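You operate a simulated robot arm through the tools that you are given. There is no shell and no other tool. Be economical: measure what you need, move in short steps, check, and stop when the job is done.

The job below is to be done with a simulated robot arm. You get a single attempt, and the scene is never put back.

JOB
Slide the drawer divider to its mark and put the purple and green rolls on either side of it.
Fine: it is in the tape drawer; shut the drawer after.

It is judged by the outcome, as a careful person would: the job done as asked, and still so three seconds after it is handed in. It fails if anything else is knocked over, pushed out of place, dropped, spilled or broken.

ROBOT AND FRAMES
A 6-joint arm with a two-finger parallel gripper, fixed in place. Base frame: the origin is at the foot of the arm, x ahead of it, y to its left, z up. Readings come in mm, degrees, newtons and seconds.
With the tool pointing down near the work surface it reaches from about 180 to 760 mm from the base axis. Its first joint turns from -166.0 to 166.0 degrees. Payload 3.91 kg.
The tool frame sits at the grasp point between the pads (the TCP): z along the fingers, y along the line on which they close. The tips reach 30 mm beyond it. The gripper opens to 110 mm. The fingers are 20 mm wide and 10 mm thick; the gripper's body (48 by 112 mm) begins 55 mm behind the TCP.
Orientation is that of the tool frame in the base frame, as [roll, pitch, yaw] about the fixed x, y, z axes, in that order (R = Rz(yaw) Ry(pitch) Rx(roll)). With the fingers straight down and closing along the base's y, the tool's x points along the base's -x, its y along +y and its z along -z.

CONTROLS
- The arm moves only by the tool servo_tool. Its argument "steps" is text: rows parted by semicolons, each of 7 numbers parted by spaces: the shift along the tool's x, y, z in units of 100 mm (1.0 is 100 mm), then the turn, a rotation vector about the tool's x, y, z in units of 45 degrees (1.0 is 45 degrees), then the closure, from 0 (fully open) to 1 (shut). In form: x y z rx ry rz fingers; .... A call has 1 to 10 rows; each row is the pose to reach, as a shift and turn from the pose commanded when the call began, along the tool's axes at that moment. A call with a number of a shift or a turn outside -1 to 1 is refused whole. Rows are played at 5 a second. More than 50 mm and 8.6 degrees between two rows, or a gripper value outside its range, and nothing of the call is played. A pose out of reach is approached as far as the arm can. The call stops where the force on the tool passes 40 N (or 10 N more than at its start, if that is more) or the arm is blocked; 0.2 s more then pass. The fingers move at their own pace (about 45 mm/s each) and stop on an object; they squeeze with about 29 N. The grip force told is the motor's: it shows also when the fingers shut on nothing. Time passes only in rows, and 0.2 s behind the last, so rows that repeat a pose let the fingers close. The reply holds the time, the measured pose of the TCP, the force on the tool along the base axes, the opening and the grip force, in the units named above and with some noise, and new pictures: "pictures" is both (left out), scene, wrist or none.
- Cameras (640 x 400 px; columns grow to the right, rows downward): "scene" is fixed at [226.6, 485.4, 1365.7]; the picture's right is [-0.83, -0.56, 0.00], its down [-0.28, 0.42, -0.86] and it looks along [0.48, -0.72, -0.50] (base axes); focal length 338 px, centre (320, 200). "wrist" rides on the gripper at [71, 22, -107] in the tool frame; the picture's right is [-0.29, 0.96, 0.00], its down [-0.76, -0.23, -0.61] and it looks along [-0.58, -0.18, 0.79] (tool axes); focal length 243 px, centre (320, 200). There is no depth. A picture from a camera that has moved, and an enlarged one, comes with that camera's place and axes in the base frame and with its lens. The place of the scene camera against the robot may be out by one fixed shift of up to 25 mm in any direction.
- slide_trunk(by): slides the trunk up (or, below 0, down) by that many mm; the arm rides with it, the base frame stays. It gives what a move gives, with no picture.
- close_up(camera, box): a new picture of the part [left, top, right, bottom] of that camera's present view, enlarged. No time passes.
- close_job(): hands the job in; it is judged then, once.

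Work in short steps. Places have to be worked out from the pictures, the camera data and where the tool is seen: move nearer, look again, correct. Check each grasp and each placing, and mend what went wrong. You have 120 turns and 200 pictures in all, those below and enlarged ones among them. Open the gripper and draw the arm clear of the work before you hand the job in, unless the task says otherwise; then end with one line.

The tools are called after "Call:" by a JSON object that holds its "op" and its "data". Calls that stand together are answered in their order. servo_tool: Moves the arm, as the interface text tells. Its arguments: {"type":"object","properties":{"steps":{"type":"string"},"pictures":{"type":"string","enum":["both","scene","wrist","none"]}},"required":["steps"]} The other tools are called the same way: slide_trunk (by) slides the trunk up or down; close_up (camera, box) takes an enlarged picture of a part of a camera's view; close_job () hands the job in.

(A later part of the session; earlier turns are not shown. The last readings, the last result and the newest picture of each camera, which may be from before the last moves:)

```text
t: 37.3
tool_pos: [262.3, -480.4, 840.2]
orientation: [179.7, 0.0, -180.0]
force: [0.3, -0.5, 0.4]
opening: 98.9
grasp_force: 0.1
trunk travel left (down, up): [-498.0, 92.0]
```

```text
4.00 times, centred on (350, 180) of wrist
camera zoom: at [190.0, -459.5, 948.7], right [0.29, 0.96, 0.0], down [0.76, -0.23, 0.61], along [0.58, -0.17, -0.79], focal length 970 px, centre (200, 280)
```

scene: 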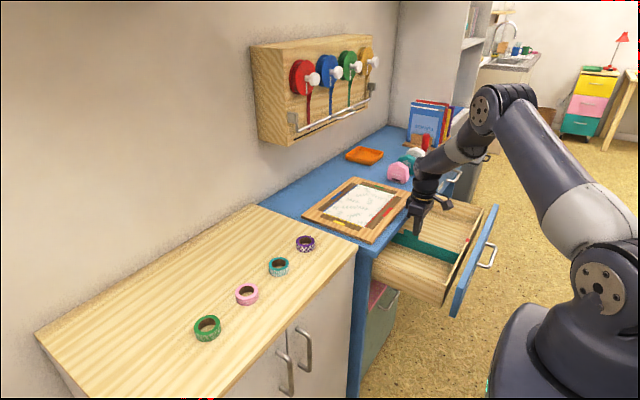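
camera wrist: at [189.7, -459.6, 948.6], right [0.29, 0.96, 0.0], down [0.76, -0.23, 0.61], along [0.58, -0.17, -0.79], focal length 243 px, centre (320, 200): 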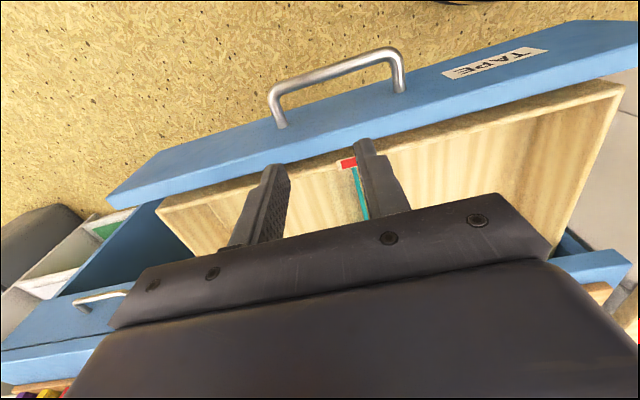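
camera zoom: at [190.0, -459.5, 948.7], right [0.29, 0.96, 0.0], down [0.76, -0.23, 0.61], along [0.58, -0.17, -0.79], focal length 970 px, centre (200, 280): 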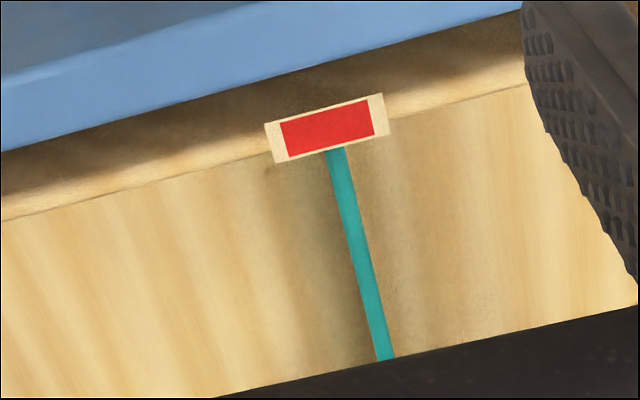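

The divider is centred on the mark (within ~1 mm). Next: purple roll near (660,-97). I raise the trunk and travel across.

Call:
{"op": "slide_trunk", "data": {"by": 90}}

Call:
{"op": "servo_tool", "data": {"steps": "-0.25 0.33 0 0 0 0 0.1; -0.5 0.66 0 0 0 0 0.1; -0.75 1 0 0 0 0 0.1", "pictures": "none"}}

Call:
{"op": "servo_tool", "data": {"steps": "-0.25 0.33 0 0 0 0 0.1; -0.5 0.66 0 0 0 0 0.1; -0.75 1 0 0 0 0 0.1", "pictures": "none"}}

Call:
{"op": "servo_tool", "data": {"steps": "-0.25 0.33 0 0 0 0 0.1; -0.5 0.66 0 0 0 0 0.1; -0.75 1 0 0 0 0 0.1", "pictures": "none"}}

Call:
{"op": "servo_tool", "data": {"steps": "-0.25 0.25 0 0 0 0 0.1; -0.5 0.5 0 0 0 0 0.1; -0.75 0.75 0 0 0 0 0.1", "pictures": "both"}}

```text
t: 38.5
tool_pos: [261.1, -481.0, 930.7]
orientation: [179.7, 0.0, 180.0]
force: [0.1, -0.8, -0.2]
opening: 98.8
grasp_force: 0.1
trunk travel left (down, up): [-588.0, 2.0]
```

```text
t: 39.4
tool_pos: [336.3, -380.3, 930.5]
orientation: [179.8, 0.0, -180.0]
force: [-0.1, 0.0, 0.4]
opening: 98.9
grasp_force: 0.0
trunk travel left (down, up): [-588.0, 2.0]
```

```text
t: 40.1
tool_pos: [411.6, -281.2, 930.6]
orientation: [179.9, 0.0, -180.0]
force: [-0.4, 0.6, 0.2]
opening: 99.0
grasp_force: 0.0
trunk travel left (down, up): [-588.0, 2.0]
```

```text
t: 41.0
tool_pos: [487.3, -179.8, 932.0]
orientation: [179.7, 0.0, 179.9]
force: [0.4, -0.3, -0.5]
opening: 99.1
grasp_force: 0.1
trunk travel left (down, up): [-588.0, 2.0]
```

```text
t: 41.8
tool_pos: [561.6, -105.3, 932.6]
orientation: [179.8, 0.0, -180.0]
force: [-0.7, 0.5, -0.5]
opening: 99.0
grasp_force: 0.2
trunk travel left (down, up): [-588.0, 2.0]
camera wrist: at [490.4, -83.2, 1040.0], right [0.29, 0.96, 0.0], down [0.76, -0.23, 0.61], along [0.58, -0.17, -0.79], focal length 243 px, centre (320, 200)
```

scene: 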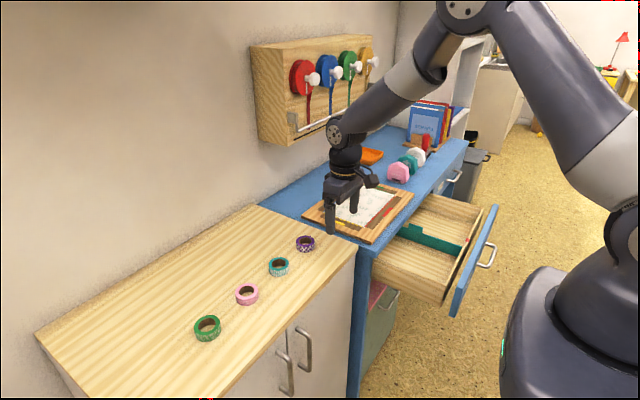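
wrist: 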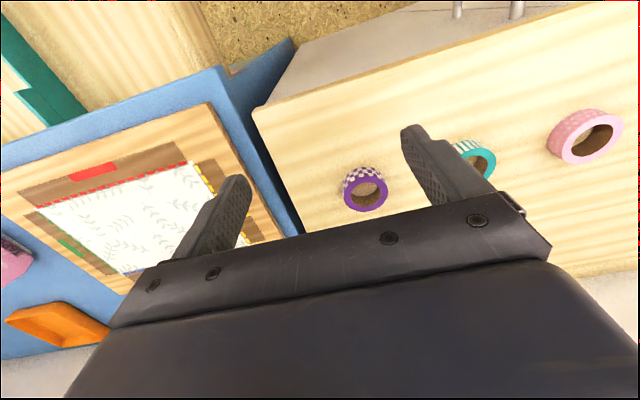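

Purple roll ≈ (657,-78), ~50 mm diameter. I move over it and look again.

Call:
{"op": "servo_tool", "data": {"steps": "-0.3 0.1 0.1 0 0 0 0.1; -0.6 0.2 0.25 0 0 0 0.2; -0.8 0.27 0.4 0 0 0 0.2", "pictures": "wrist"}}

Call:
{"op": "close_up", "data": {"camera": "wrist", "box": [230, 80, 430, 220]}}

```text
t: 42.5
tool_pos: [642.2, -79.6, 892.3]
orientation: [179.8, 0.0, -179.9]
force: [-0.6, -0.9, -0.5]
opening: 88.0
grasp_force: 0.0
trunk travel left (down, up): [-588.0, 2.0]
camera wrist: at [569.7, -56.8, 1000.6], right [0.29, 0.96, 0.0], down [0.76, -0.23, 0.61], along [0.58, -0.17, -0.79], focal length 243 px, centre (320, 200)
```

wrist: 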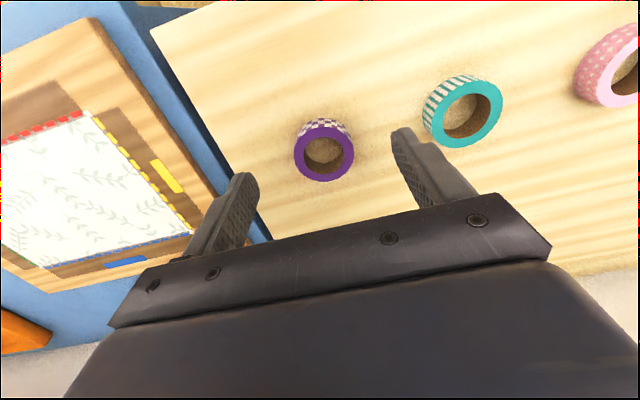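

```text
2.86 times, centred on (330, 150) of wrist
camera zoom: at [569.7, -56.8, 1000.6], right [0.29, 0.96, 0.0], down [0.76, -0.23, 0.61], along [0.58, -0.17, -0.79], focal length 693 px, centre (291, 343)
```

zoom: 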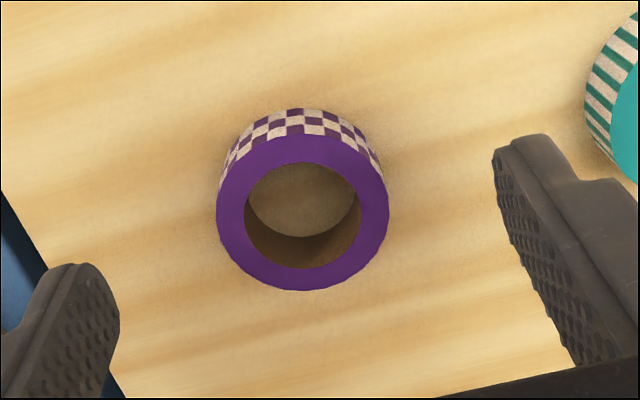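

Triangulated: purple centre (659,-79), top z≈817. I descend to tips z≈805.

Call:
{"op": "servo_tool", "data": {"steps": "-0.17 0 0.25 0 0 0 0.2; -0.175 0 0.45 0 0 0 0.2; -0.175 0 0.57 0 0 0 0.2", "pictures": "wrist"}}

Call:
{"op": "close_up", "data": {"camera": "wrist", "box": [200, 80, 440, 240]}}

```text
t: 43.4
tool_pos: [659.6, -79.8, 834.5]
orientation: [179.7, 0.0, -180.0]
force: [0.8, 1.0, -0.1]
opening: 88.1
grasp_force: 0.1
trunk travel left (down, up): [-588.0, 2.0]
camera wrist: at [587.6, -57.4, 942.9], right [0.29, 0.96, 0.0], down [0.76, -0.23, 0.61], along [0.58, -0.17, -0.8], focal length 243 px, centre (320, 200)
```

wrist: 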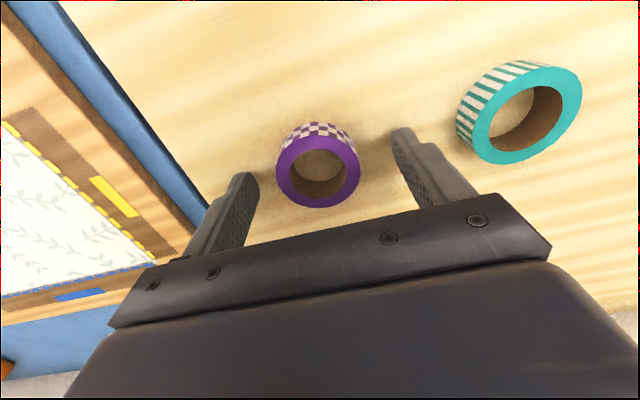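

```text
2.50 times, centred on (320, 160) of wrist
camera zoom: at [587.6, -57.4, 942.9], right [0.29, 0.96, 0.0], down [0.76, -0.23, 0.61], along [0.58, -0.17, -0.8], focal length 606 px, centre (320, 300)
```

zoom: 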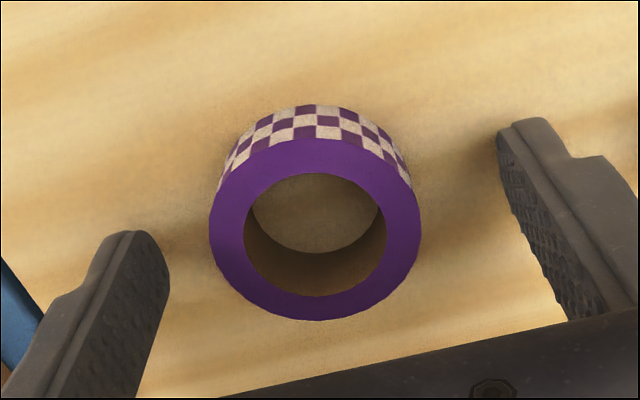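

Centred. I close on the purple roll.

Call:
{"op": "servo_tool", "data": {"steps": "0 0 0.02 0 0 0 0.45; 0 0 0.02 0 0 0 0.6; 0 0 0.02 0 0 0 1; 0 0 0.02 0 0 0 1; 0 0 0.02 0 0 0 1", "pictures": "wrist"}}

```text
t: 44.5
tool_pos: [659.4, -79.0, 833.5]
orientation: [179.7, 0.0, -180.0]
force: [0.1, -0.2, -0.3]
opening: 56.3
grasp_force: 29.1
trunk travel left (down, up): [-588.0, 2.0]
camera wrist: at [587.2, -57.6, 940.9], right [0.29, 0.96, 0.0], down [0.76, -0.23, 0.61], along [0.58, -0.17, -0.79], focal length 243 px, centre (320, 200)
```

wrist: 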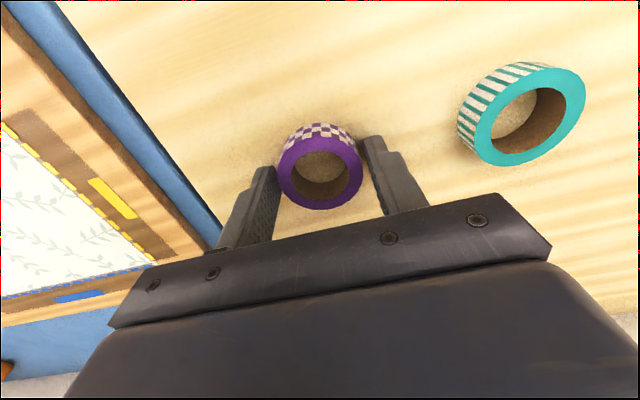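

Held (56.3 mm). I lift and carry it toward the +y compartment at about (400,-348).

Call:
{"op": "servo_tool", "data": {"steps": "0 0 -0.3 0 0 0 1; 0 0 -0.6 0 0 0 1; 0 0 -0.95 0 0 0 1", "pictures": "wrist"}}

Call:
{"op": "servo_tool", "data": {"steps": "0.29 -0.3 0 0 0 0 1; 0.58 -0.6 0 0 0 0 1; 0.87 -0.9 0 0 0 0 1", "pictures": "none"}}

Call:
{"op": "servo_tool", "data": {"steps": "0.29 -0.3 0 0 0 0 1; 0.58 -0.6 0 0 0 0 1; 0.87 -0.9 0 0 0 0 1", "pictures": "none"}}

Call:
{"op": "servo_tool", "data": {"steps": "0.29 -0.3 0 0 0 0 1; 0.58 -0.6 0 0 0 0 1; 0.86 -0.9 0 0 0 0 1", "pictures": "both"}}

```text
t: 45.4
tool_pos: [657.6, -78.5, 928.5]
orientation: [179.7, -0.2, -179.9]
force: [0.2, -0.4, -0.5]
opening: 56.2
grasp_force: 28.7
trunk travel left (down, up): [-588.0, 2.0]
camera wrist: at [586.1, -57.6, 1037.4], right [0.29, 0.96, 0.0], down [0.76, -0.23, 0.61], along [0.58, -0.17, -0.8], focal length 243 px, centre (320, 200)
```

wrist: 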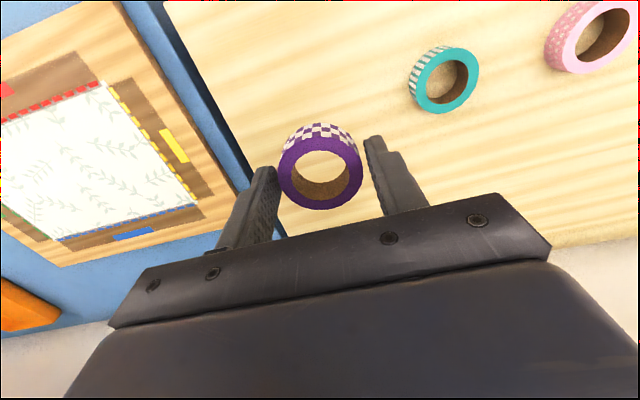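

```text
t: 46.1
tool_pos: [574.3, -167.8, 928.5]
orientation: [179.8, 0.0, 180.0]
force: [-0.1, -0.2, -0.1]
opening: 56.2
grasp_force: 28.9
trunk travel left (down, up): [-588.0, 2.0]
```

```text
t: 47.0
tool_pos: [486.2, -258.7, 927.5]
orientation: [179.8, 0.0, 179.9]
force: [0.4, 0.7, 0.2]
opening: 56.3
grasp_force: 29.5
trunk travel left (down, up): [-588.0, 2.0]
```

```text
t: 47.8
tool_pos: [400.9, -348.6, 929.7]
orientation: [179.7, 0.1, 179.9]
force: [-0.4, 0.6, -1.1]
opening: 56.1
grasp_force: 29.5
trunk travel left (down, up): [-588.0, 2.0]
camera wrist: at [328.9, -327.2, 1037.1], right [0.29, 0.96, 0.0], down [0.76, -0.23, 0.61], along [0.58, -0.17, -0.79], focal length 243 px, centre (320, 200)
```

scene: 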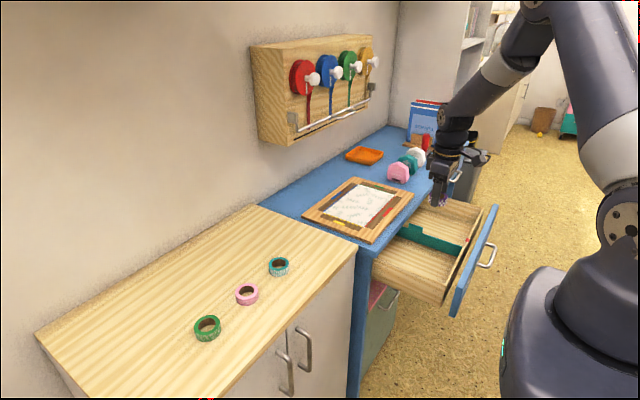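
wrist: 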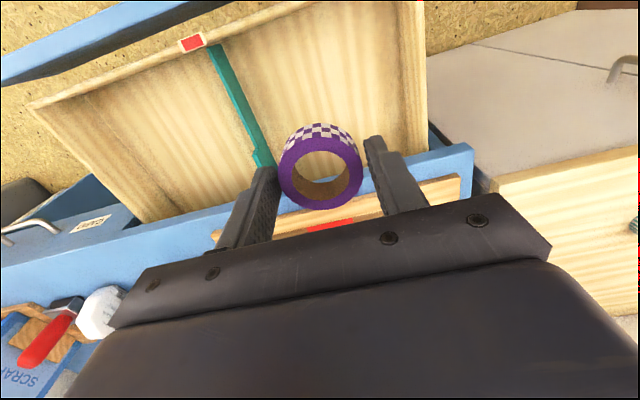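

Over the +y compartment, held well. I lower by trunk, then feel for the drawer floor in small steps.

Call:
{"op": "slide_trunk", "data": {"by": -205}}

Call:
{"op": "servo_tool", "data": {"steps": "0 0 0.05 0 0 0 1; 0 0 0.1 0 0 0 1; 0 0 0.14 0 0 0 1"}}

Call:
{"op": "close_up", "data": {"camera": "scene", "box": [360, 170, 520, 320]}}

```text
t: 50.0
tool_pos: [401.2, -348.8, 723.9]
orientation: [179.8, 0.0, 180.0]
force: [-0.3, -0.1, 0.3]
opening: 56.2
grasp_force: 28.8
trunk travel left (down, up): [-383.0, 207.0]
```

```text
t: 50.8
tool_pos: [401.5, -349.5, 709.8]
orientation: [179.7, 0.0, -180.0]
force: [0.5, 0.0, 0.6]
opening: 56.3
grasp_force: 28.7
trunk travel left (down, up): [-383.0, 207.0]
camera wrist: at [329.5, -327.1, 818.4], right [0.29, 0.96, 0.0], down [0.76, -0.23, 0.61], along [0.58, -0.17, -0.79], focal length 243 px, centre (320, 200)
```

scene: 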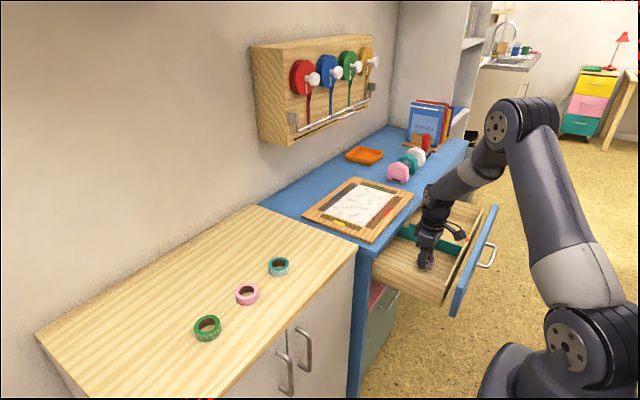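
wrist: 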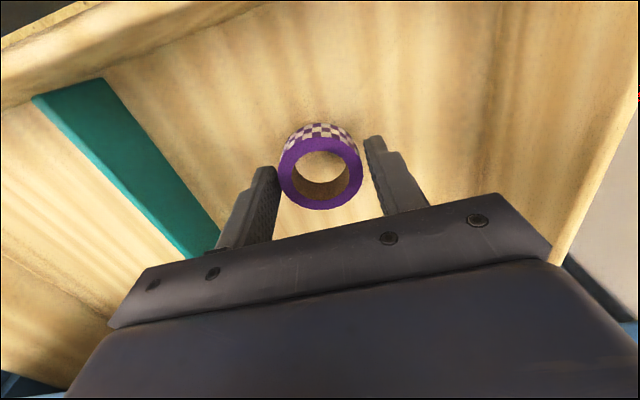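

```text
2.67 times, centred on (440, 245) of scene
camera zoom: at [226.6, 485.4, 1365.7], right [-0.83, -0.56, 0.0], down [-0.28, 0.42, -0.86], along [0.48, -0.72, -0.5], focal length 901 px, centre (0, 80)
```

zoom: 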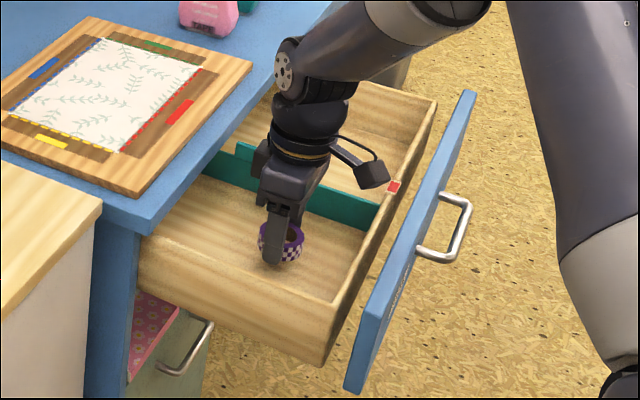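

Call:
{"op": "servo_tool", "data": {"steps": "0 0 0.03 0 0 0 1; 0 0 0.06 0 0 0 1; 0 0 0.09 0 0 0 1", "pictures": "none"}}

Call:
{"op": "servo_tool", "data": {"steps": "0 0 0.02 0 0 0 1; 0 0 0.04 0 0 0 1", "pictures": "wrist"}}

```text
t: 51.6
tool_pos: [401.2, -349.8, 701.3]
orientation: [179.9, 0.1, -180.0]
force: [-0.1, 1.0, -1.0]
opening: 56.2
grasp_force: 28.5
trunk travel left (down, up): [-383.0, 207.0]
```

```text
t: 52.2
tool_pos: [401.5, -348.0, 695.9]
orientation: [179.8, 0.0, 180.0]
force: [-0.1, 0.1, 0.3]
opening: 56.2
grasp_force: 29.0
trunk travel left (down, up): [-383.0, 207.0]
camera wrist: at [329.1, -326.9, 804.8], right [0.29, 0.96, 0.0], down [0.76, -0.23, 0.61], along [0.58, -0.17, -0.79], focal length 243 px, centre (320, 200)
```

wrist: 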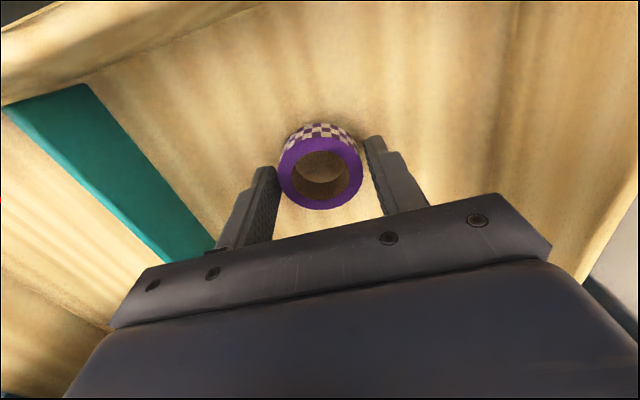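

Shadow shows the roll is near the floor; continue gently.

Call:
{"op": "servo_tool", "data": {"steps": "0 0 0.02 0 0 0 1; 0 0 0.04 0 0 0 1", "pictures": "none"}}

Call:
{"op": "servo_tool", "data": {"steps": "0 0 0.02 0 0 0 1; 0 0 0.03 0 0 0 1", "pictures": "wrist"}}

```text
t: 52.8
tool_pos: [400.6, -348.5, 692.9]
orientation: [179.8, 0.0, -180.0]
force: [0.1, 0.1, -1.3]
opening: 56.3
grasp_force: 28.8
trunk travel left (down, up): [-383.0, 207.0]
```

```text
t: 53.4
tool_pos: [401.8, -348.7, 689.4]
orientation: [179.8, -0.1, -180.0]
force: [-0.8, -0.5, -0.1]
opening: 56.3
grasp_force: 28.9
trunk travel left (down, up): [-383.0, 207.0]
camera wrist: at [329.7, -326.5, 797.9], right [0.29, 0.96, 0.0], down [0.76, -0.23, 0.61], along [0.58, -0.17, -0.79], focal length 243 px, centre (320, 200)
```

wrist: 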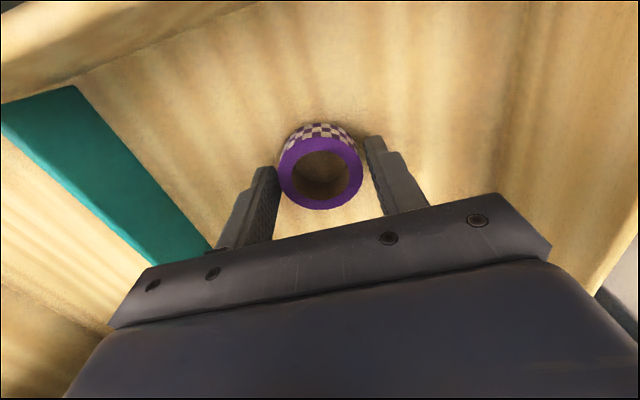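

Call:
{"op": "servo_tool", "data": {"steps": "0 0 0.02 0 0 0 1; 0 0 0.04 0 0 0 1", "pictures": "none"}}

Call:
{"op": "servo_tool", "data": {"steps": "0 0 0.02 0 0 0 1; 0 0 0.04 0 0 0 1", "pictures": "wrist"}}

```text
t: 54.0
tool_pos: [399.8, -347.9, 685.9]
orientation: [179.8, 0.0, -179.9]
force: [0.1, -0.5, 0.0]
opening: 56.3
grasp_force: 29.1
trunk travel left (down, up): [-383.0, 207.0]
```

```text
t: 54.6
tool_pos: [402.1, -347.9, 685.4]
orientation: [179.9, 0.1, -180.0]
force: [0.7, 6.0, 24.8]
opening: 56.2
grasp_force: 29.3
trunk travel left (down, up): [-383.0, 207.0]
camera wrist: at [329.5, -326.4, 792.3], right [0.29, 0.96, 0.0], down [0.76, -0.23, 0.61], along [0.58, -0.18, -0.79], focal length 243 px, centre (320, 200)
```

wrist: 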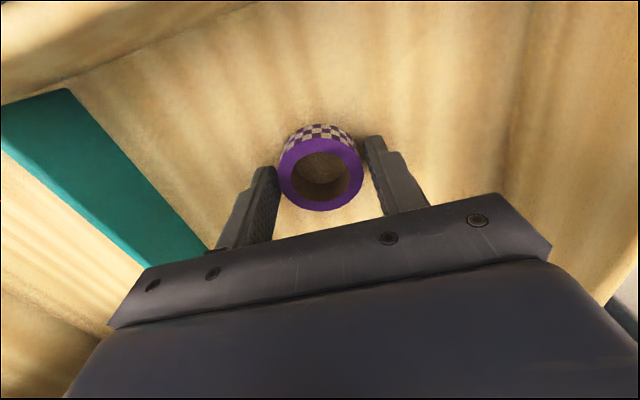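

Contact with the floor (25 N at z≈685). I ease up 3 mm, release, and raise.

Call:
{"op": "servo_tool", "data": {"steps": "0 0 -0.03 0 0 0 1; 0 0 -0.03 0 0 0 0.4; 0 0 -0.03 0 0 0 0.3; 0 0 -0.03 0 0 0 0.3; 0 0 -0.3 0 0 0 0.3; 0 0 -0.7 0 0 0 0.3; 0 0 -1 0 0 0 0.3", "pictures": "wrist"}}

Call:
{"op": "slide_trunk", "data": {"by": 160}}

```text
t: 56.2
tool_pos: [400.1, -348.8, 781.7]
orientation: [179.8, 0.0, 179.9]
force: [0.1, -0.1, -0.3]
opening: 77.1
grasp_force: 0.1
trunk travel left (down, up): [-383.0, 207.0]
camera wrist: at [328.4, -326.8, 889.7], right [0.29, 0.96, 0.0], down [0.76, -0.23, 0.61], along [0.58, -0.17, -0.79], focal length 243 px, centre (320, 200)
```

wrist: 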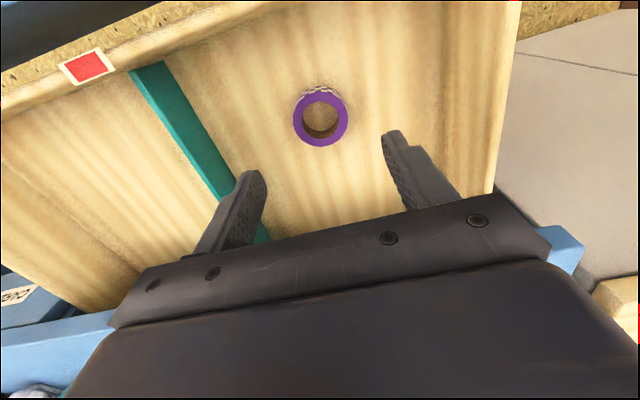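

```text
t: 58.0
tool_pos: [401.3, -347.8, 940.7]
orientation: [179.7, 0.0, -180.0]
force: [0.0, 0.1, 0.5]
opening: 77.0
grasp_force: 0.0
trunk travel left (down, up): [-543.0, 47.0]
```

Purple lies flat in its compartment. Next the green roll, expected near (659,253); I travel there.

Call:
{"op": "servo_tool", "data": {"steps": "-0.1 0.33 0 0 0 0 0.2; -0.2 0.66 0 0 0 0 0.2; -0.3 1 0 0 0 0 0.2", "pictures": "none"}}

Call:
{"op": "servo_tool", "data": {"steps": "-0.1 0.33 0 0 0 0 0.2; -0.2 0.66 0 0 0 0 0.2; -0.3 1 0 0 0 0 0.2", "pictures": "none"}}

Call:
{"op": "servo_tool", "data": {"steps": "-0.1 0.33 0 0 0 0 0.2; -0.2 0.66 0 0 0 0 0.2; -0.3 1 0 0 0 0 0.2", "pictures": "none"}}

Call:
{"op": "servo_tool", "data": {"steps": "-0.1 0.33 0 0 0 0 0.2; -0.2 0.66 0 0 0 0 0.2; -0.3 1 0 0 0 0 0.2", "pictures": "none"}}

Call:
{"op": "servo_tool", "data": {"steps": "-0.1 0.33 0 0 0 0 0.2; -0.2 0.66 0 0 0 0 0.2; -0.3 1 0 0 0 0 0.2", "pictures": "none"}}

Call:
{"op": "servo_tool", "data": {"steps": "-0.1 0.33 0 0 0 0 0.2; -0.2 0.66 0 0 0 0 0.2; -0.3 0.8 0.1 0 0 0 0.2", "pictures": "both"}}

```text
t: 58.8
tool_pos: [431.0, -247.1, 940.8]
orientation: [179.7, 0.0, 180.0]
force: [-0.4, -0.1, -0.6]
opening: 88.0
grasp_force: 0.1
trunk travel left (down, up): [-543.0, 47.0]
```

```text
t: 59.6
tool_pos: [460.9, -146.9, 943.1]
orientation: [179.7, 0.0, 180.0]
force: [-0.3, -0.1, -0.8]
opening: 88.1
grasp_force: 0.1
trunk travel left (down, up): [-543.0, 47.0]
```

```text
t: 60.4
tool_pos: [490.3, -48.4, 943.3]
orientation: [179.7, 0.0, -180.0]
force: [1.0, -0.3, -0.5]
opening: 88.1
grasp_force: 0.0
trunk travel left (down, up): [-543.0, 47.0]
```

```text
t: 61.2
tool_pos: [519.4, 51.4, 943.6]
orientation: [179.8, 0.0, 180.0]
force: [1.0, -0.1, 0.8]
opening: 88.2
grasp_force: 0.1
trunk travel left (down, up): [-543.0, 47.0]
```

```text
t: 62.0
tool_pos: [550.1, 152.0, 943.5]
orientation: [179.7, 0.0, -180.0]
force: [-0.9, 0.1, -0.9]
opening: 87.9
grasp_force: 0.0
trunk travel left (down, up): [-543.0, 47.0]
```

```text
t: 62.8
tool_pos: [580.9, 233.5, 932.7]
orientation: [179.8, 0.0, -180.0]
force: [0.4, 0.1, -0.5]
opening: 88.1
grasp_force: 0.0
trunk travel left (down, up): [-543.0, 47.0]
camera wrist: at [509.3, 254.5, 1041.4], right [0.29, 0.96, 0.0], down [0.76, -0.23, 0.61], along [0.58, -0.17, -0.79], focal length 243 px, centre (320, 200)
```

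scene: 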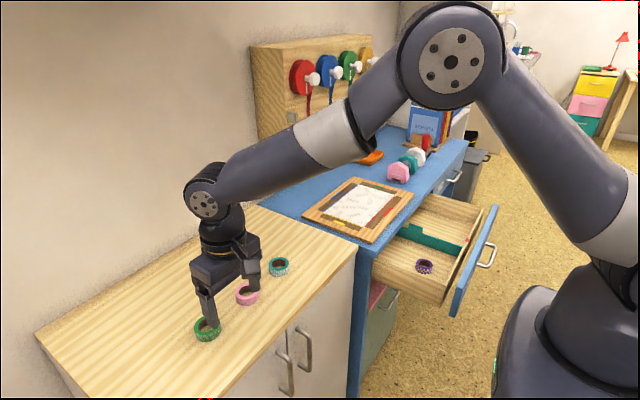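
wrist: 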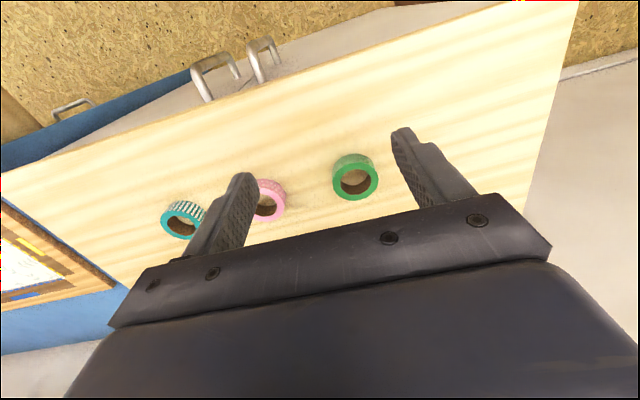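

Green ≈ (661,250). I move over it and refine.

Call:
{"op": "servo_tool", "data": {"steps": "-0.3 0.1 0.1 0 0 0 0.2; -0.5 0.17 0.25 0 0 0 0.2; -0.65 0.17 0.4 0 0 0 0.2", "pictures": "wrist"}}

Call:
{"op": "close_up", "data": {"camera": "wrist", "box": [230, 80, 430, 220]}}

```text
t: 63.6
tool_pos: [647.0, 247.3, 894.6]
orientation: [179.8, 0.1, 180.0]
force: [0.4, -0.9, 0.7]
opening: 88.1
grasp_force: 0.0
trunk travel left (down, up): [-543.0, 47.0]
camera wrist: at [574.4, 269.9, 1001.6], right [0.29, 0.96, 0.0], down [0.76, -0.23, 0.61], along [0.58, -0.17, -0.79], focal length 243 px, centre (320, 200)
```

wrist: 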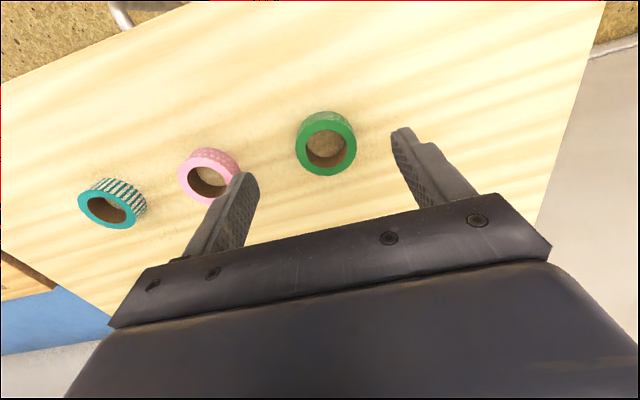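

```text
2.86 times, centred on (330, 150) of wrist
camera zoom: at [574.4, 269.9, 1001.6], right [0.29, 0.96, 0.0], down [0.76, -0.23, 0.61], along [0.58, -0.17, -0.79], focal length 693 px, centre (291, 343)
```

zoom: 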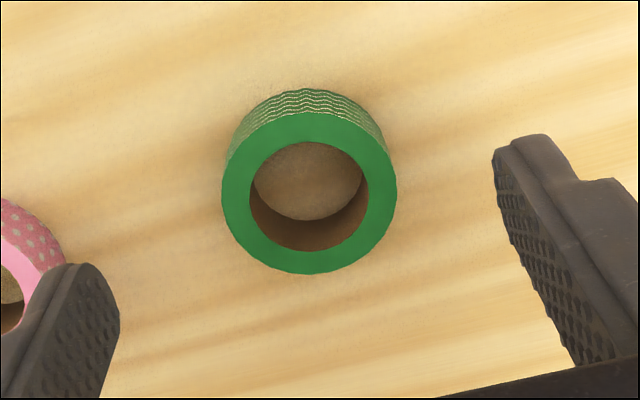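

Green centre ≈ (660,250.5). I descend and grip.

Call:
{"op": "servo_tool", "data": {"steps": "-0.13 0.035 0.25 0 0 0 0.2; -0.13 0.035 0.45 0 0 0 0.2; -0.13 0.035 0.61 0 0 0 0.2; -0.13 0.035 0.61 0 0 0 0.45; -0.13 0.035 0.61 0 0 0 0.6; -0.13 0.035 0.61 0 0 0 1; -0.13 0.035 0.61 0 0 0 1; -0.13 0.035 0.61 0 0 0 1", "pictures": "wrist"}}

```text
t: 65.4
tool_pos: [658.9, 253.4, 833.2]
orientation: [179.7, 0.0, -179.9]
force: [-1.1, 0.6, 0.0]
opening: 56.3
grasp_force: 29.3
trunk travel left (down, up): [-543.0, 47.0]
camera wrist: at [587.1, 274.1, 940.8], right [0.29, 0.96, 0.0], down [0.76, -0.23, 0.61], along [0.58, -0.17, -0.79], focal length 243 px, centre (320, 200)
```

wrist: 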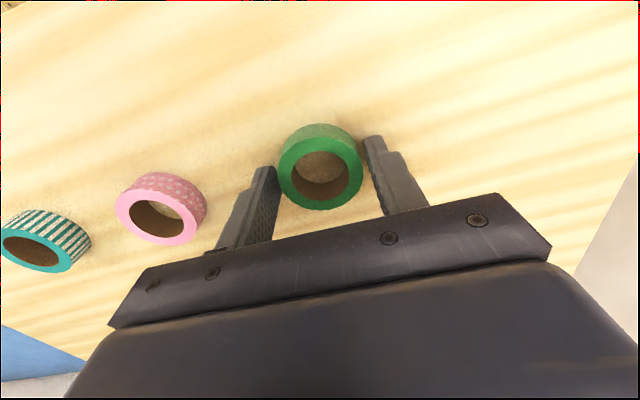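

Held (56.3 mm). I lift and carry green toward the -y compartment at about (390,-575).

Call:
{"op": "servo_tool", "data": {"steps": "0 0 -0.35 0 0 0 1; 0 0 -0.65 0 0 0 1; 0 0 -0.95 0 0 0 1; 0.1 -0.33 -0.95 0 0 0 1; 0.2 -0.66 -0.95 0 0 0 1; 0.3 -1 -0.95 0 0 0 1", "pictures": "wrist"}}

Call:
{"op": "servo_tool", "data": {"steps": "0.1 -0.33 0 0 0 0 1; 0.2 -0.66 0 0 0 0 1; 0.3 -1 0 0 0 0 1", "pictures": "none"}}

Call:
{"op": "servo_tool", "data": {"steps": "0.1 -0.33 0 0 0 0 1; 0.2 -0.66 0 0 0 0 1; 0.3 -1 0 0 0 0 1", "pictures": "none"}}

Call:
{"op": "servo_tool", "data": {"steps": "0.1 -0.33 0 0 0 0 1; 0.2 -0.66 0 0 0 0 1; 0.3 -1 0 0 0 0 1", "pictures": "none"}}

Call:
{"op": "servo_tool", "data": {"steps": "0.1 -0.33 0 0 0 0 1; 0.2 -0.66 0 0 0 0 1; 0.3 -1 0 0 0 0 1", "pictures": "none"}}

Call:
{"op": "servo_tool", "data": {"steps": "0.1 -0.33 0 0 0 0 1; 0.2 -0.66 0 0 0 0 1; 0.3 -1 0 0 0 0 1", "pictures": "none"}}

Call:
{"op": "servo_tool", "data": {"steps": "0.1 -0.33 0 0 0 0 1; 0.2 -0.66 0 0 0 0 1; 0.3 -1 0 0 0 0 1", "pictures": "none"}}

Call:
{"op": "servo_tool", "data": {"steps": "0.1 -0.33 0 0 0 0 1; 0.2 -0.66 0 0 0 0 1; 0.3 -1 0 0 0 0 1", "pictures": "both"}}

```text
t: 66.8
tool_pos: [629.6, 151.9, 927.2]
orientation: [179.6, 0.0, -179.9]
force: [0.7, 0.0, 0.0]
opening: 56.0
grasp_force: 29.3
trunk travel left (down, up): [-543.0, 47.0]
camera wrist: at [557.5, 174.4, 1035.7], right [0.29, 0.96, 0.0], down [0.76, -0.23, 0.61], along [0.58, -0.17, -0.79], focal length 243 px, centre (320, 200)
```

wrist: 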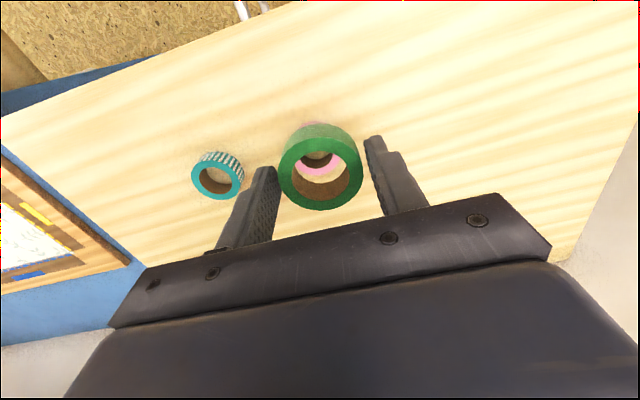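

```text
t: 67.6
tool_pos: [597.6, 50.5, 927.3]
orientation: [179.8, 0.0, 180.0]
force: [-1.3, 0.8, -0.6]
opening: 56.2
grasp_force: 28.6
trunk travel left (down, up): [-543.0, 47.0]
```

```text
t: 68.4
tool_pos: [570.0, -49.6, 926.8]
orientation: [179.7, 0.0, -180.0]
force: [0.3, 0.7, -0.1]
opening: 56.1
grasp_force: 29.1
trunk travel left (down, up): [-543.0, 47.0]
```

```text
t: 69.2
tool_pos: [538.6, -147.8, 928.0]
orientation: [179.8, 0.0, -180.0]
force: [-1.3, -1.4, 0.3]
opening: 56.4
grasp_force: 28.9
trunk travel left (down, up): [-543.0, 47.0]
```

```text
t: 70.0
tool_pos: [508.2, -247.4, 925.6]
orientation: [179.7, 0.0, -179.9]
force: [-0.5, 0.0, -0.4]
opening: 56.0
grasp_force: 28.8
trunk travel left (down, up): [-543.0, 47.0]
```

```text
t: 70.8
tool_pos: [478.0, -348.2, 924.7]
orientation: [179.8, -0.1, 180.0]
force: [-0.4, 0.2, 0.3]
opening: 56.1
grasp_force: 29.1
trunk travel left (down, up): [-543.0, 47.0]
```

```text
t: 71.6
tool_pos: [448.8, -449.5, 924.8]
orientation: [179.7, 0.0, -180.0]
force: [-0.3, 0.7, 0.1]
opening: 56.2
grasp_force: 28.6
trunk travel left (down, up): [-543.0, 47.0]
```

```text
t: 72.4
tool_pos: [418.2, -549.5, 924.6]
orientation: [179.7, 0.0, 179.9]
force: [-0.1, 0.7, -0.8]
opening: 56.5
grasp_force: 28.9
trunk travel left (down, up): [-543.0, 47.0]
camera wrist: at [346.1, -528.6, 1033.5], right [0.29, 0.96, 0.0], down [0.76, -0.23, 0.61], along [0.58, -0.17, -0.8], focal length 243 px, centre (320, 200)
```

scene: 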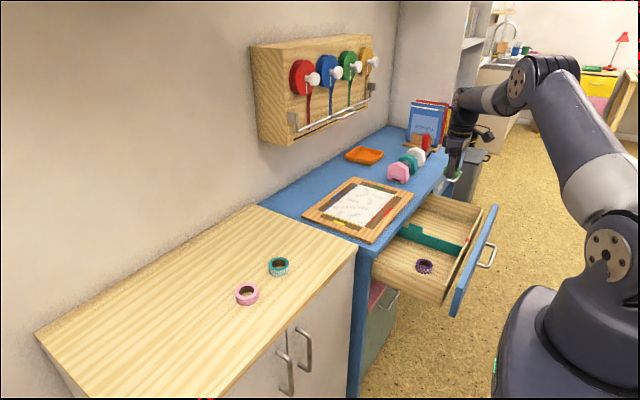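
wrist: 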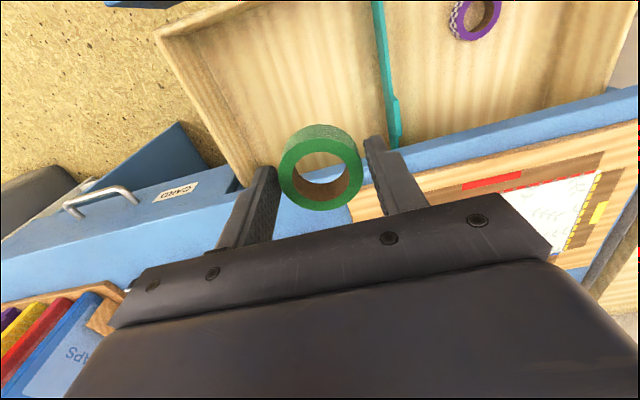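

Drawer -y wall at y≈-690. I shift to (392,-577), then lower to ~8 mm above the known floor height.

Call:
{"op": "servo_tool", "data": {"steps": "0.13 -0.14 0 0 0 0 1; 0.26 -0.27 0 0 0 0 1", "pictures": "none"}}

Call:
{"op": "slide_trunk", "data": {"by": -230}}

Call:
{"op": "servo_tool", "data": {"steps": "0 0 0.03 0 0 0 1; 0 0 0.06 0 0 0 1", "pictures": "both"}}

```text
t: 73.0
tool_pos: [392.0, -575.8, 924.0]
orientation: [179.9, 0.0, -180.0]
force: [-0.3, -0.3, 0.0]
opening: 56.3
grasp_force: 29.1
trunk travel left (down, up): [-543.0, 47.0]
```

```text
t: 75.4
tool_pos: [392.8, -574.9, 693.3]
orientation: [179.8, 0.0, 180.0]
force: [-0.3, -0.1, 0.9]
opening: 56.2
grasp_force: 29.0
trunk travel left (down, up): [-313.0, 277.0]
```

```text
t: 76.0
tool_pos: [392.2, -575.2, 687.8]
orientation: [179.8, 0.1, -179.9]
force: [1.1, 0.6, -0.3]
opening: 56.4
grasp_force: 29.4
trunk travel left (down, up): [-313.0, 277.0]
camera wrist: at [320.8, -554.1, 795.3], right [0.29, 0.96, 0.0], down [0.76, -0.23, 0.61], along [0.58, -0.17, -0.79], focal length 243 px, centre (320, 200)
```

scene: 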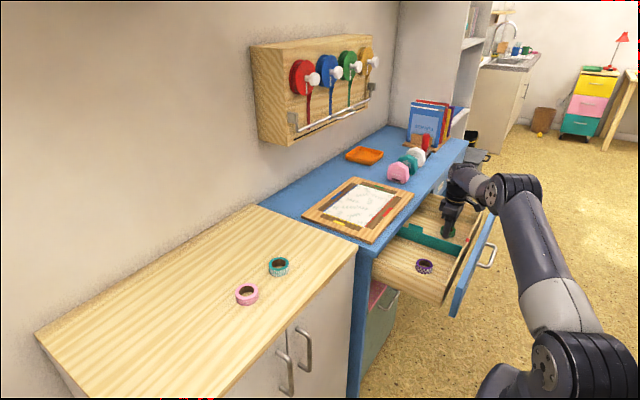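
wrist: 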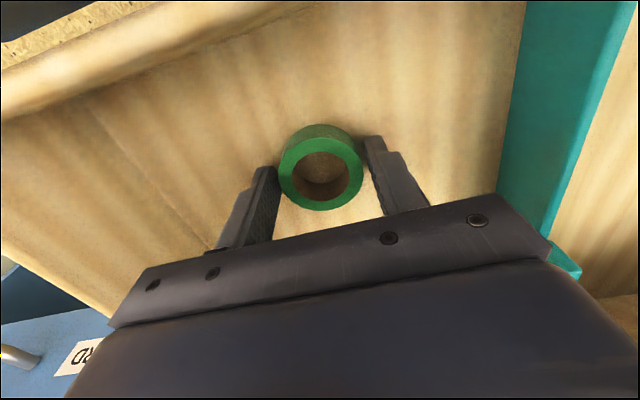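

A couple of mm above the floor. I lower 2–3 mm, release and rise.

Call:
{"op": "servo_tool", "data": {"steps": "0 0 0.025 0 0 0 1; 0 0 0.025 0 0 0 0.42; 0 0 0.02 0 0 0 0.35; 0 0 0.02 0 0 0 0.35; 0 0 -0.3 0 0 0 0.35; 0 0 -0.6 0 0 0 0.35; 0 0 -0.9 0 0 0 0.35", "pictures": "wrist"}}

Call:
{"op": "slide_trunk", "data": {"by": 150}}

Call:
{"op": "close_up", "data": {"camera": "scene", "box": [360, 170, 520, 320]}}

```text
t: 77.6
tool_pos: [392.5, -576.6, 776.9]
orientation: [179.7, 0.0, -180.0]
force: [-0.8, -1.0, 0.5]
opening: 71.6
grasp_force: 0.1
trunk travel left (down, up): [-313.0, 277.0]
camera wrist: at [321.4, -554.7, 884.8], right [0.29, 0.96, 0.0], down [0.76, -0.23, 0.61], along [0.58, -0.17, -0.79], focal length 243 px, centre (320, 200)
```

wrist: 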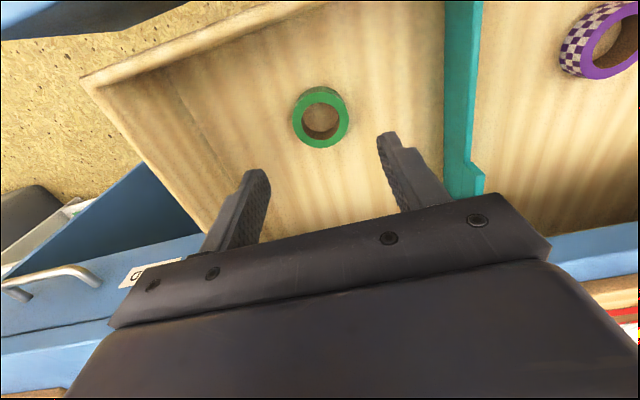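

```text
t: 79.4
tool_pos: [393.1, -575.9, 926.2]
orientation: [179.7, 0.0, 179.9]
force: [0.3, 0.1, -0.8]
opening: 71.6
grasp_force: 0.0
trunk travel left (down, up): [-463.0, 127.0]
```

```text
2.67 times, centred on (440, 245) of scene
camera zoom: at [226.6, 485.4, 1365.7], right [-0.83, -0.56, 0.0], down [-0.28, 0.42, -0.86], along [0.48, -0.72, -0.5], focal length 901 px, centre (0, 80)
```

zoom: 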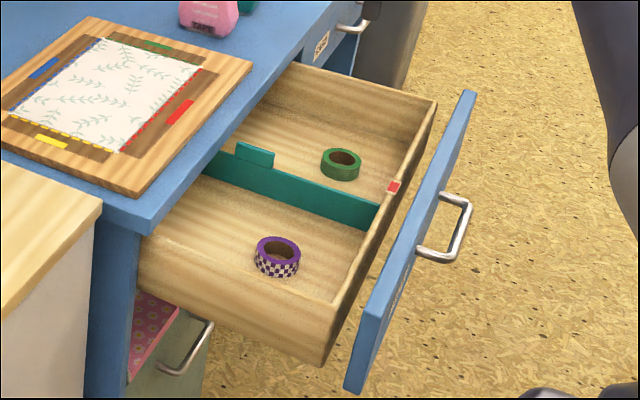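

Both rolls lie flat on either side of the divider. Now I go in front of the handle with fingers closed to push the drawer shut.

Call:
{"op": "servo_tool", "data": {"steps": "0.3 0.2 0 0 0 0 1; 0.6 0.4 0 0 0 0 1; 0.9 0.6 0 0 0 0 1", "pictures": "none"}}

Call:
{"op": "servo_tool", "data": {"steps": "0.3 0.2 0 0 0 0 1; 0.6 0.4 0 0 0 0 1; 0.9 0.6 0 0 0 0 1; 1 0.6 0 0 0 0 1; 1 0.6 0 0 0 0 1", "pictures": "none"}}

Call:
{"op": "servo_tool", "data": {"steps": "0.2 0 0 0 0 0 1; 0.2 0 0 0 0 0 1", "pictures": "wrist"}}

```text
t: 80.2
tool_pos: [302.1, -515.9, 928.4]
orientation: [179.7, 0.0, 180.0]
force: [0.2, 0.2, -0.5]
opening: 0.7
grasp_force: 0.0
trunk travel left (down, up): [-463.0, 127.0]
```

```text
t: 81.4
tool_pos: [203.1, -456.0, 926.9]
orientation: [179.8, 0.0, -180.0]
force: [-0.2, 0.3, 0.5]
opening: 0.0
grasp_force: 28.9
trunk travel left (down, up): [-463.0, 127.0]
```

```text
t: 82.0
tool_pos: [183.0, -456.7, 926.4]
orientation: [179.8, -0.1, -180.0]
force: [-0.3, 0.7, 0.8]
opening: 0.1
grasp_force: 28.5
trunk travel left (down, up): [-463.0, 127.0]
camera wrist: at [110.3, -435.5, 1035.4], right [0.29, 0.96, 0.0], down [0.76, -0.23, 0.61], along [0.58, -0.17, -0.79], focal length 243 px, centre (320, 200)
```

wrist: 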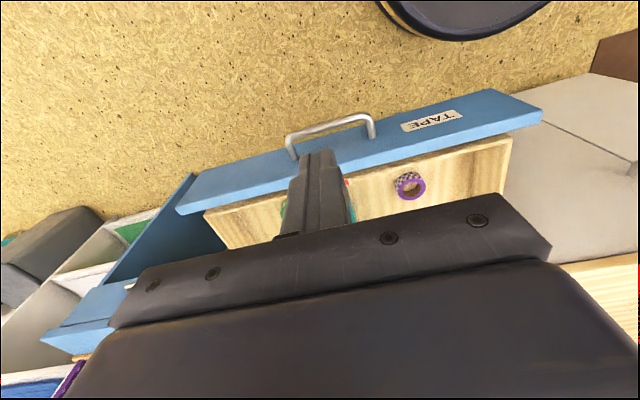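

Bar confirmed at x≈234; the fingers are ~35 mm in front of it. I lower to handle height and begin pushing.

Call:
{"op": "slide_trunk", "data": {"by": -214}}

Call:
{"op": "servo_tool", "data": {"steps": "-0.15 0 0 0 0 0 1; -0.3 0 0 0 0 0 1; -0.45 0 0 0 0 0 1; -0.6 0 0 0 0 0 1", "pictures": "both"}}

```text
t: 84.2
tool_pos: [182.5, -458.3, 712.8]
orientation: [179.9, 0.1, 179.9]
force: [-0.4, 0.2, 0.5]
opening: 0.1
grasp_force: 28.8
trunk travel left (down, up): [-249.0, 341.0]
```

```text
t: 85.2
tool_pos: [241.8, -456.9, 713.1]
orientation: [179.7, 0.0, -180.0]
force: [0.2, 0.6, -0.4]
opening: 0.1
grasp_force: 29.1
trunk travel left (down, up): [-249.0, 341.0]
camera wrist: at [170.2, -435.1, 821.6], right [0.29, 0.96, 0.0], down [0.76, -0.23, 0.61], along [0.58, -0.17, -0.79], focal length 243 px, centre (320, 200)
```

scene: 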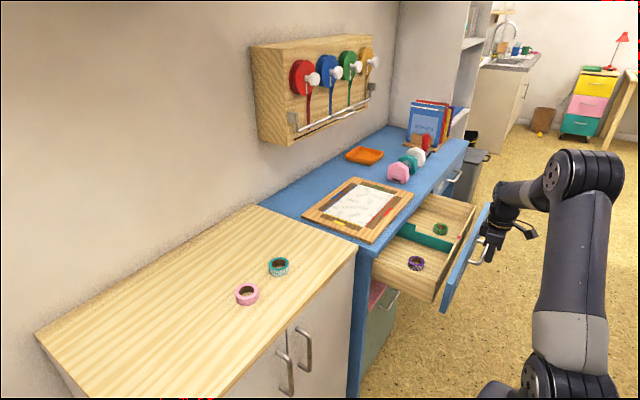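
wrist: 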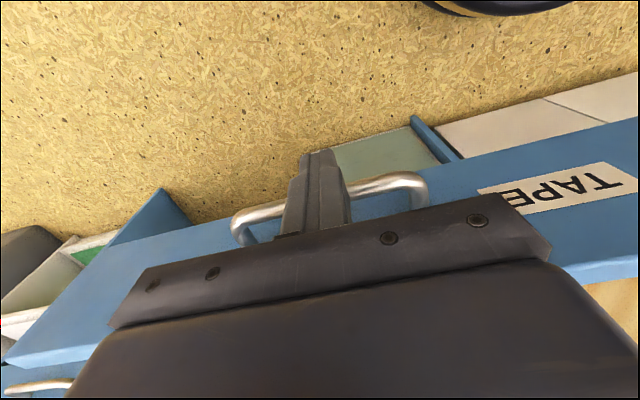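

The fingers are pushing the bar and the drawer is moving in. I keep pushing smoothly.

Call:
{"op": "servo_tool", "data": {"steps": "-0.12 0 0 0 0 0 1; -0.25 0 0 0 0 0 1; -0.38 0 0 0 0 0 1; -0.5 0 0 0 0 0 1; -0.62 0 0 0 0 0 1; -0.75 0 0 0 0 0 1; -0.87 0 0 0 0 0 1; -1 0 0 0 0 0 1", "pictures": "scene"}}

Call:
{"op": "servo_tool", "data": {"steps": "-0.12 0 0 0 0 0 1; -0.25 0 0 0 0 0 1; -0.38 0 0 0 0 0 1; -0.5 0 0 0 0 0 1; -0.62 0 0 0 0 0 1; -0.75 0 0 0 0 0 1; -0.85 0 0 0 0 0 1; -0.95 0 0 0 0 0 1", "pictures": "both"}}

```text
t: 87.0
tool_pos: [342.5, -456.9, 714.1]
orientation: [179.8, 0.0, 180.0]
force: [0.4, 0.8, 0.2]
opening: 0.0
grasp_force: 29.1
trunk travel left (down, up): [-249.0, 341.0]
```

scene: 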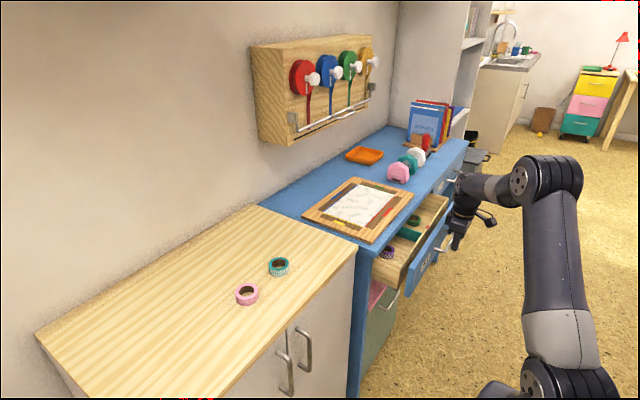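

```text
t: 88.8
tool_pos: [437.5, -457.6, 714.1]
orientation: [179.8, 0.1, -180.0]
force: [-0.7, -0.9, -1.1]
opening: 0.0
grasp_force: 29.0
trunk travel left (down, up): [-249.0, 341.0]
camera wrist: at [365.6, -435.1, 821.8], right [0.29, 0.96, 0.0], down [0.76, -0.23, 0.61], along [0.58, -0.17, -0.79], focal length 243 px, centre (320, 200)
```

scene: 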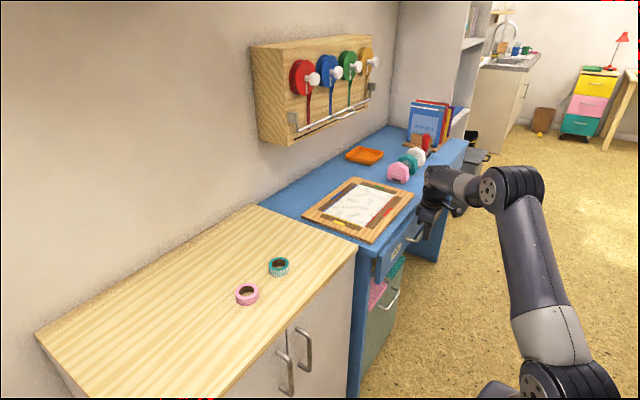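
wrist: 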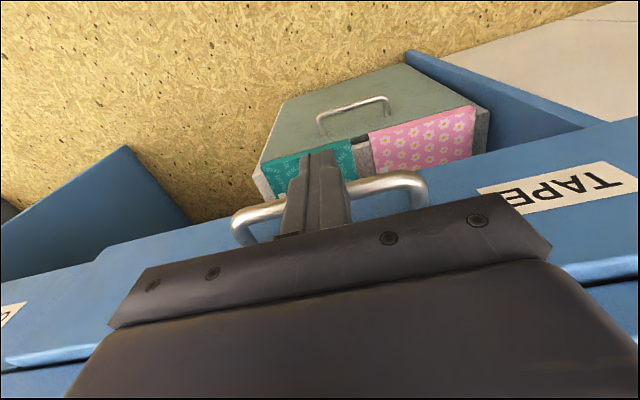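

About 18 mm remain. I push in small steps until it seats.

Call:
{"op": "servo_tool", "data": {"steps": "-0.06 0 0 0 0 0 1; -0.11 0 0 0 0 0 1; -0.15 0 0 0 0 0 1; -0.18 0 0 0 0 0 1; -0.21 0 0 0 0 0 1; -0.24 0 0 0 0 0 1", "pictures": "both"}}

Call:
{"op": "close_up", "data": {"camera": "scene", "box": [340, 170, 480, 300]}}

```text
t: 90.2
tool_pos: [453.4, -457.8, 713.7]
orientation: [179.5, -0.9, 180.0]
force: [-24.2, 3.2, 6.4]
opening: 0.2
grasp_force: 29.2
trunk travel left (down, up): [-249.0, 341.0]
stopped in row 6: the force on the tool passed its limit (the readings are from after the stop); the commanded pose is now the measured one
camera wrist: at [383.6, -436.2, 822.7], right [0.29, 0.96, 0.0], down [0.77, -0.24, 0.59], along [0.57, -0.17, -0.8], focal length 243 px, centre (320, 200)
```

scene: 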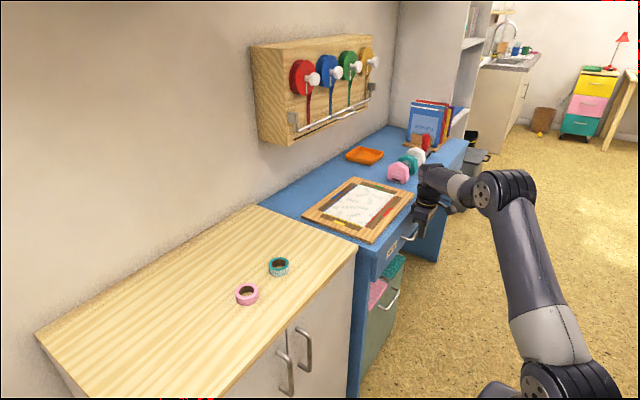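
wrist: 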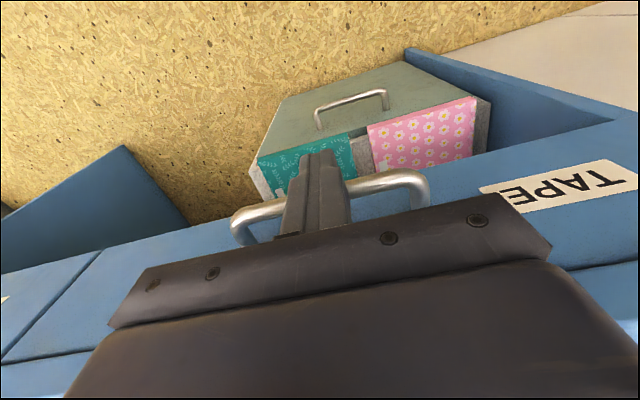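

```text
3.08 times, centred on (410, 235) of scene
camera zoom: at [226.6, 485.4, 1365.7], right [-0.83, -0.56, 0.0], down [-0.28, 0.42, -0.86], along [0.48, -0.72, -0.5], focal length 1039 px, centre (43, 92)
```

zoom: 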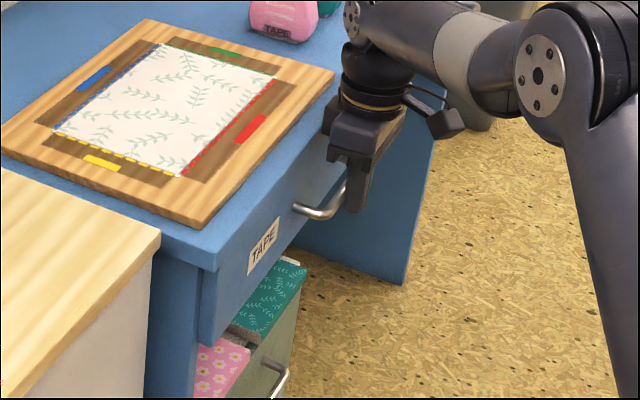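

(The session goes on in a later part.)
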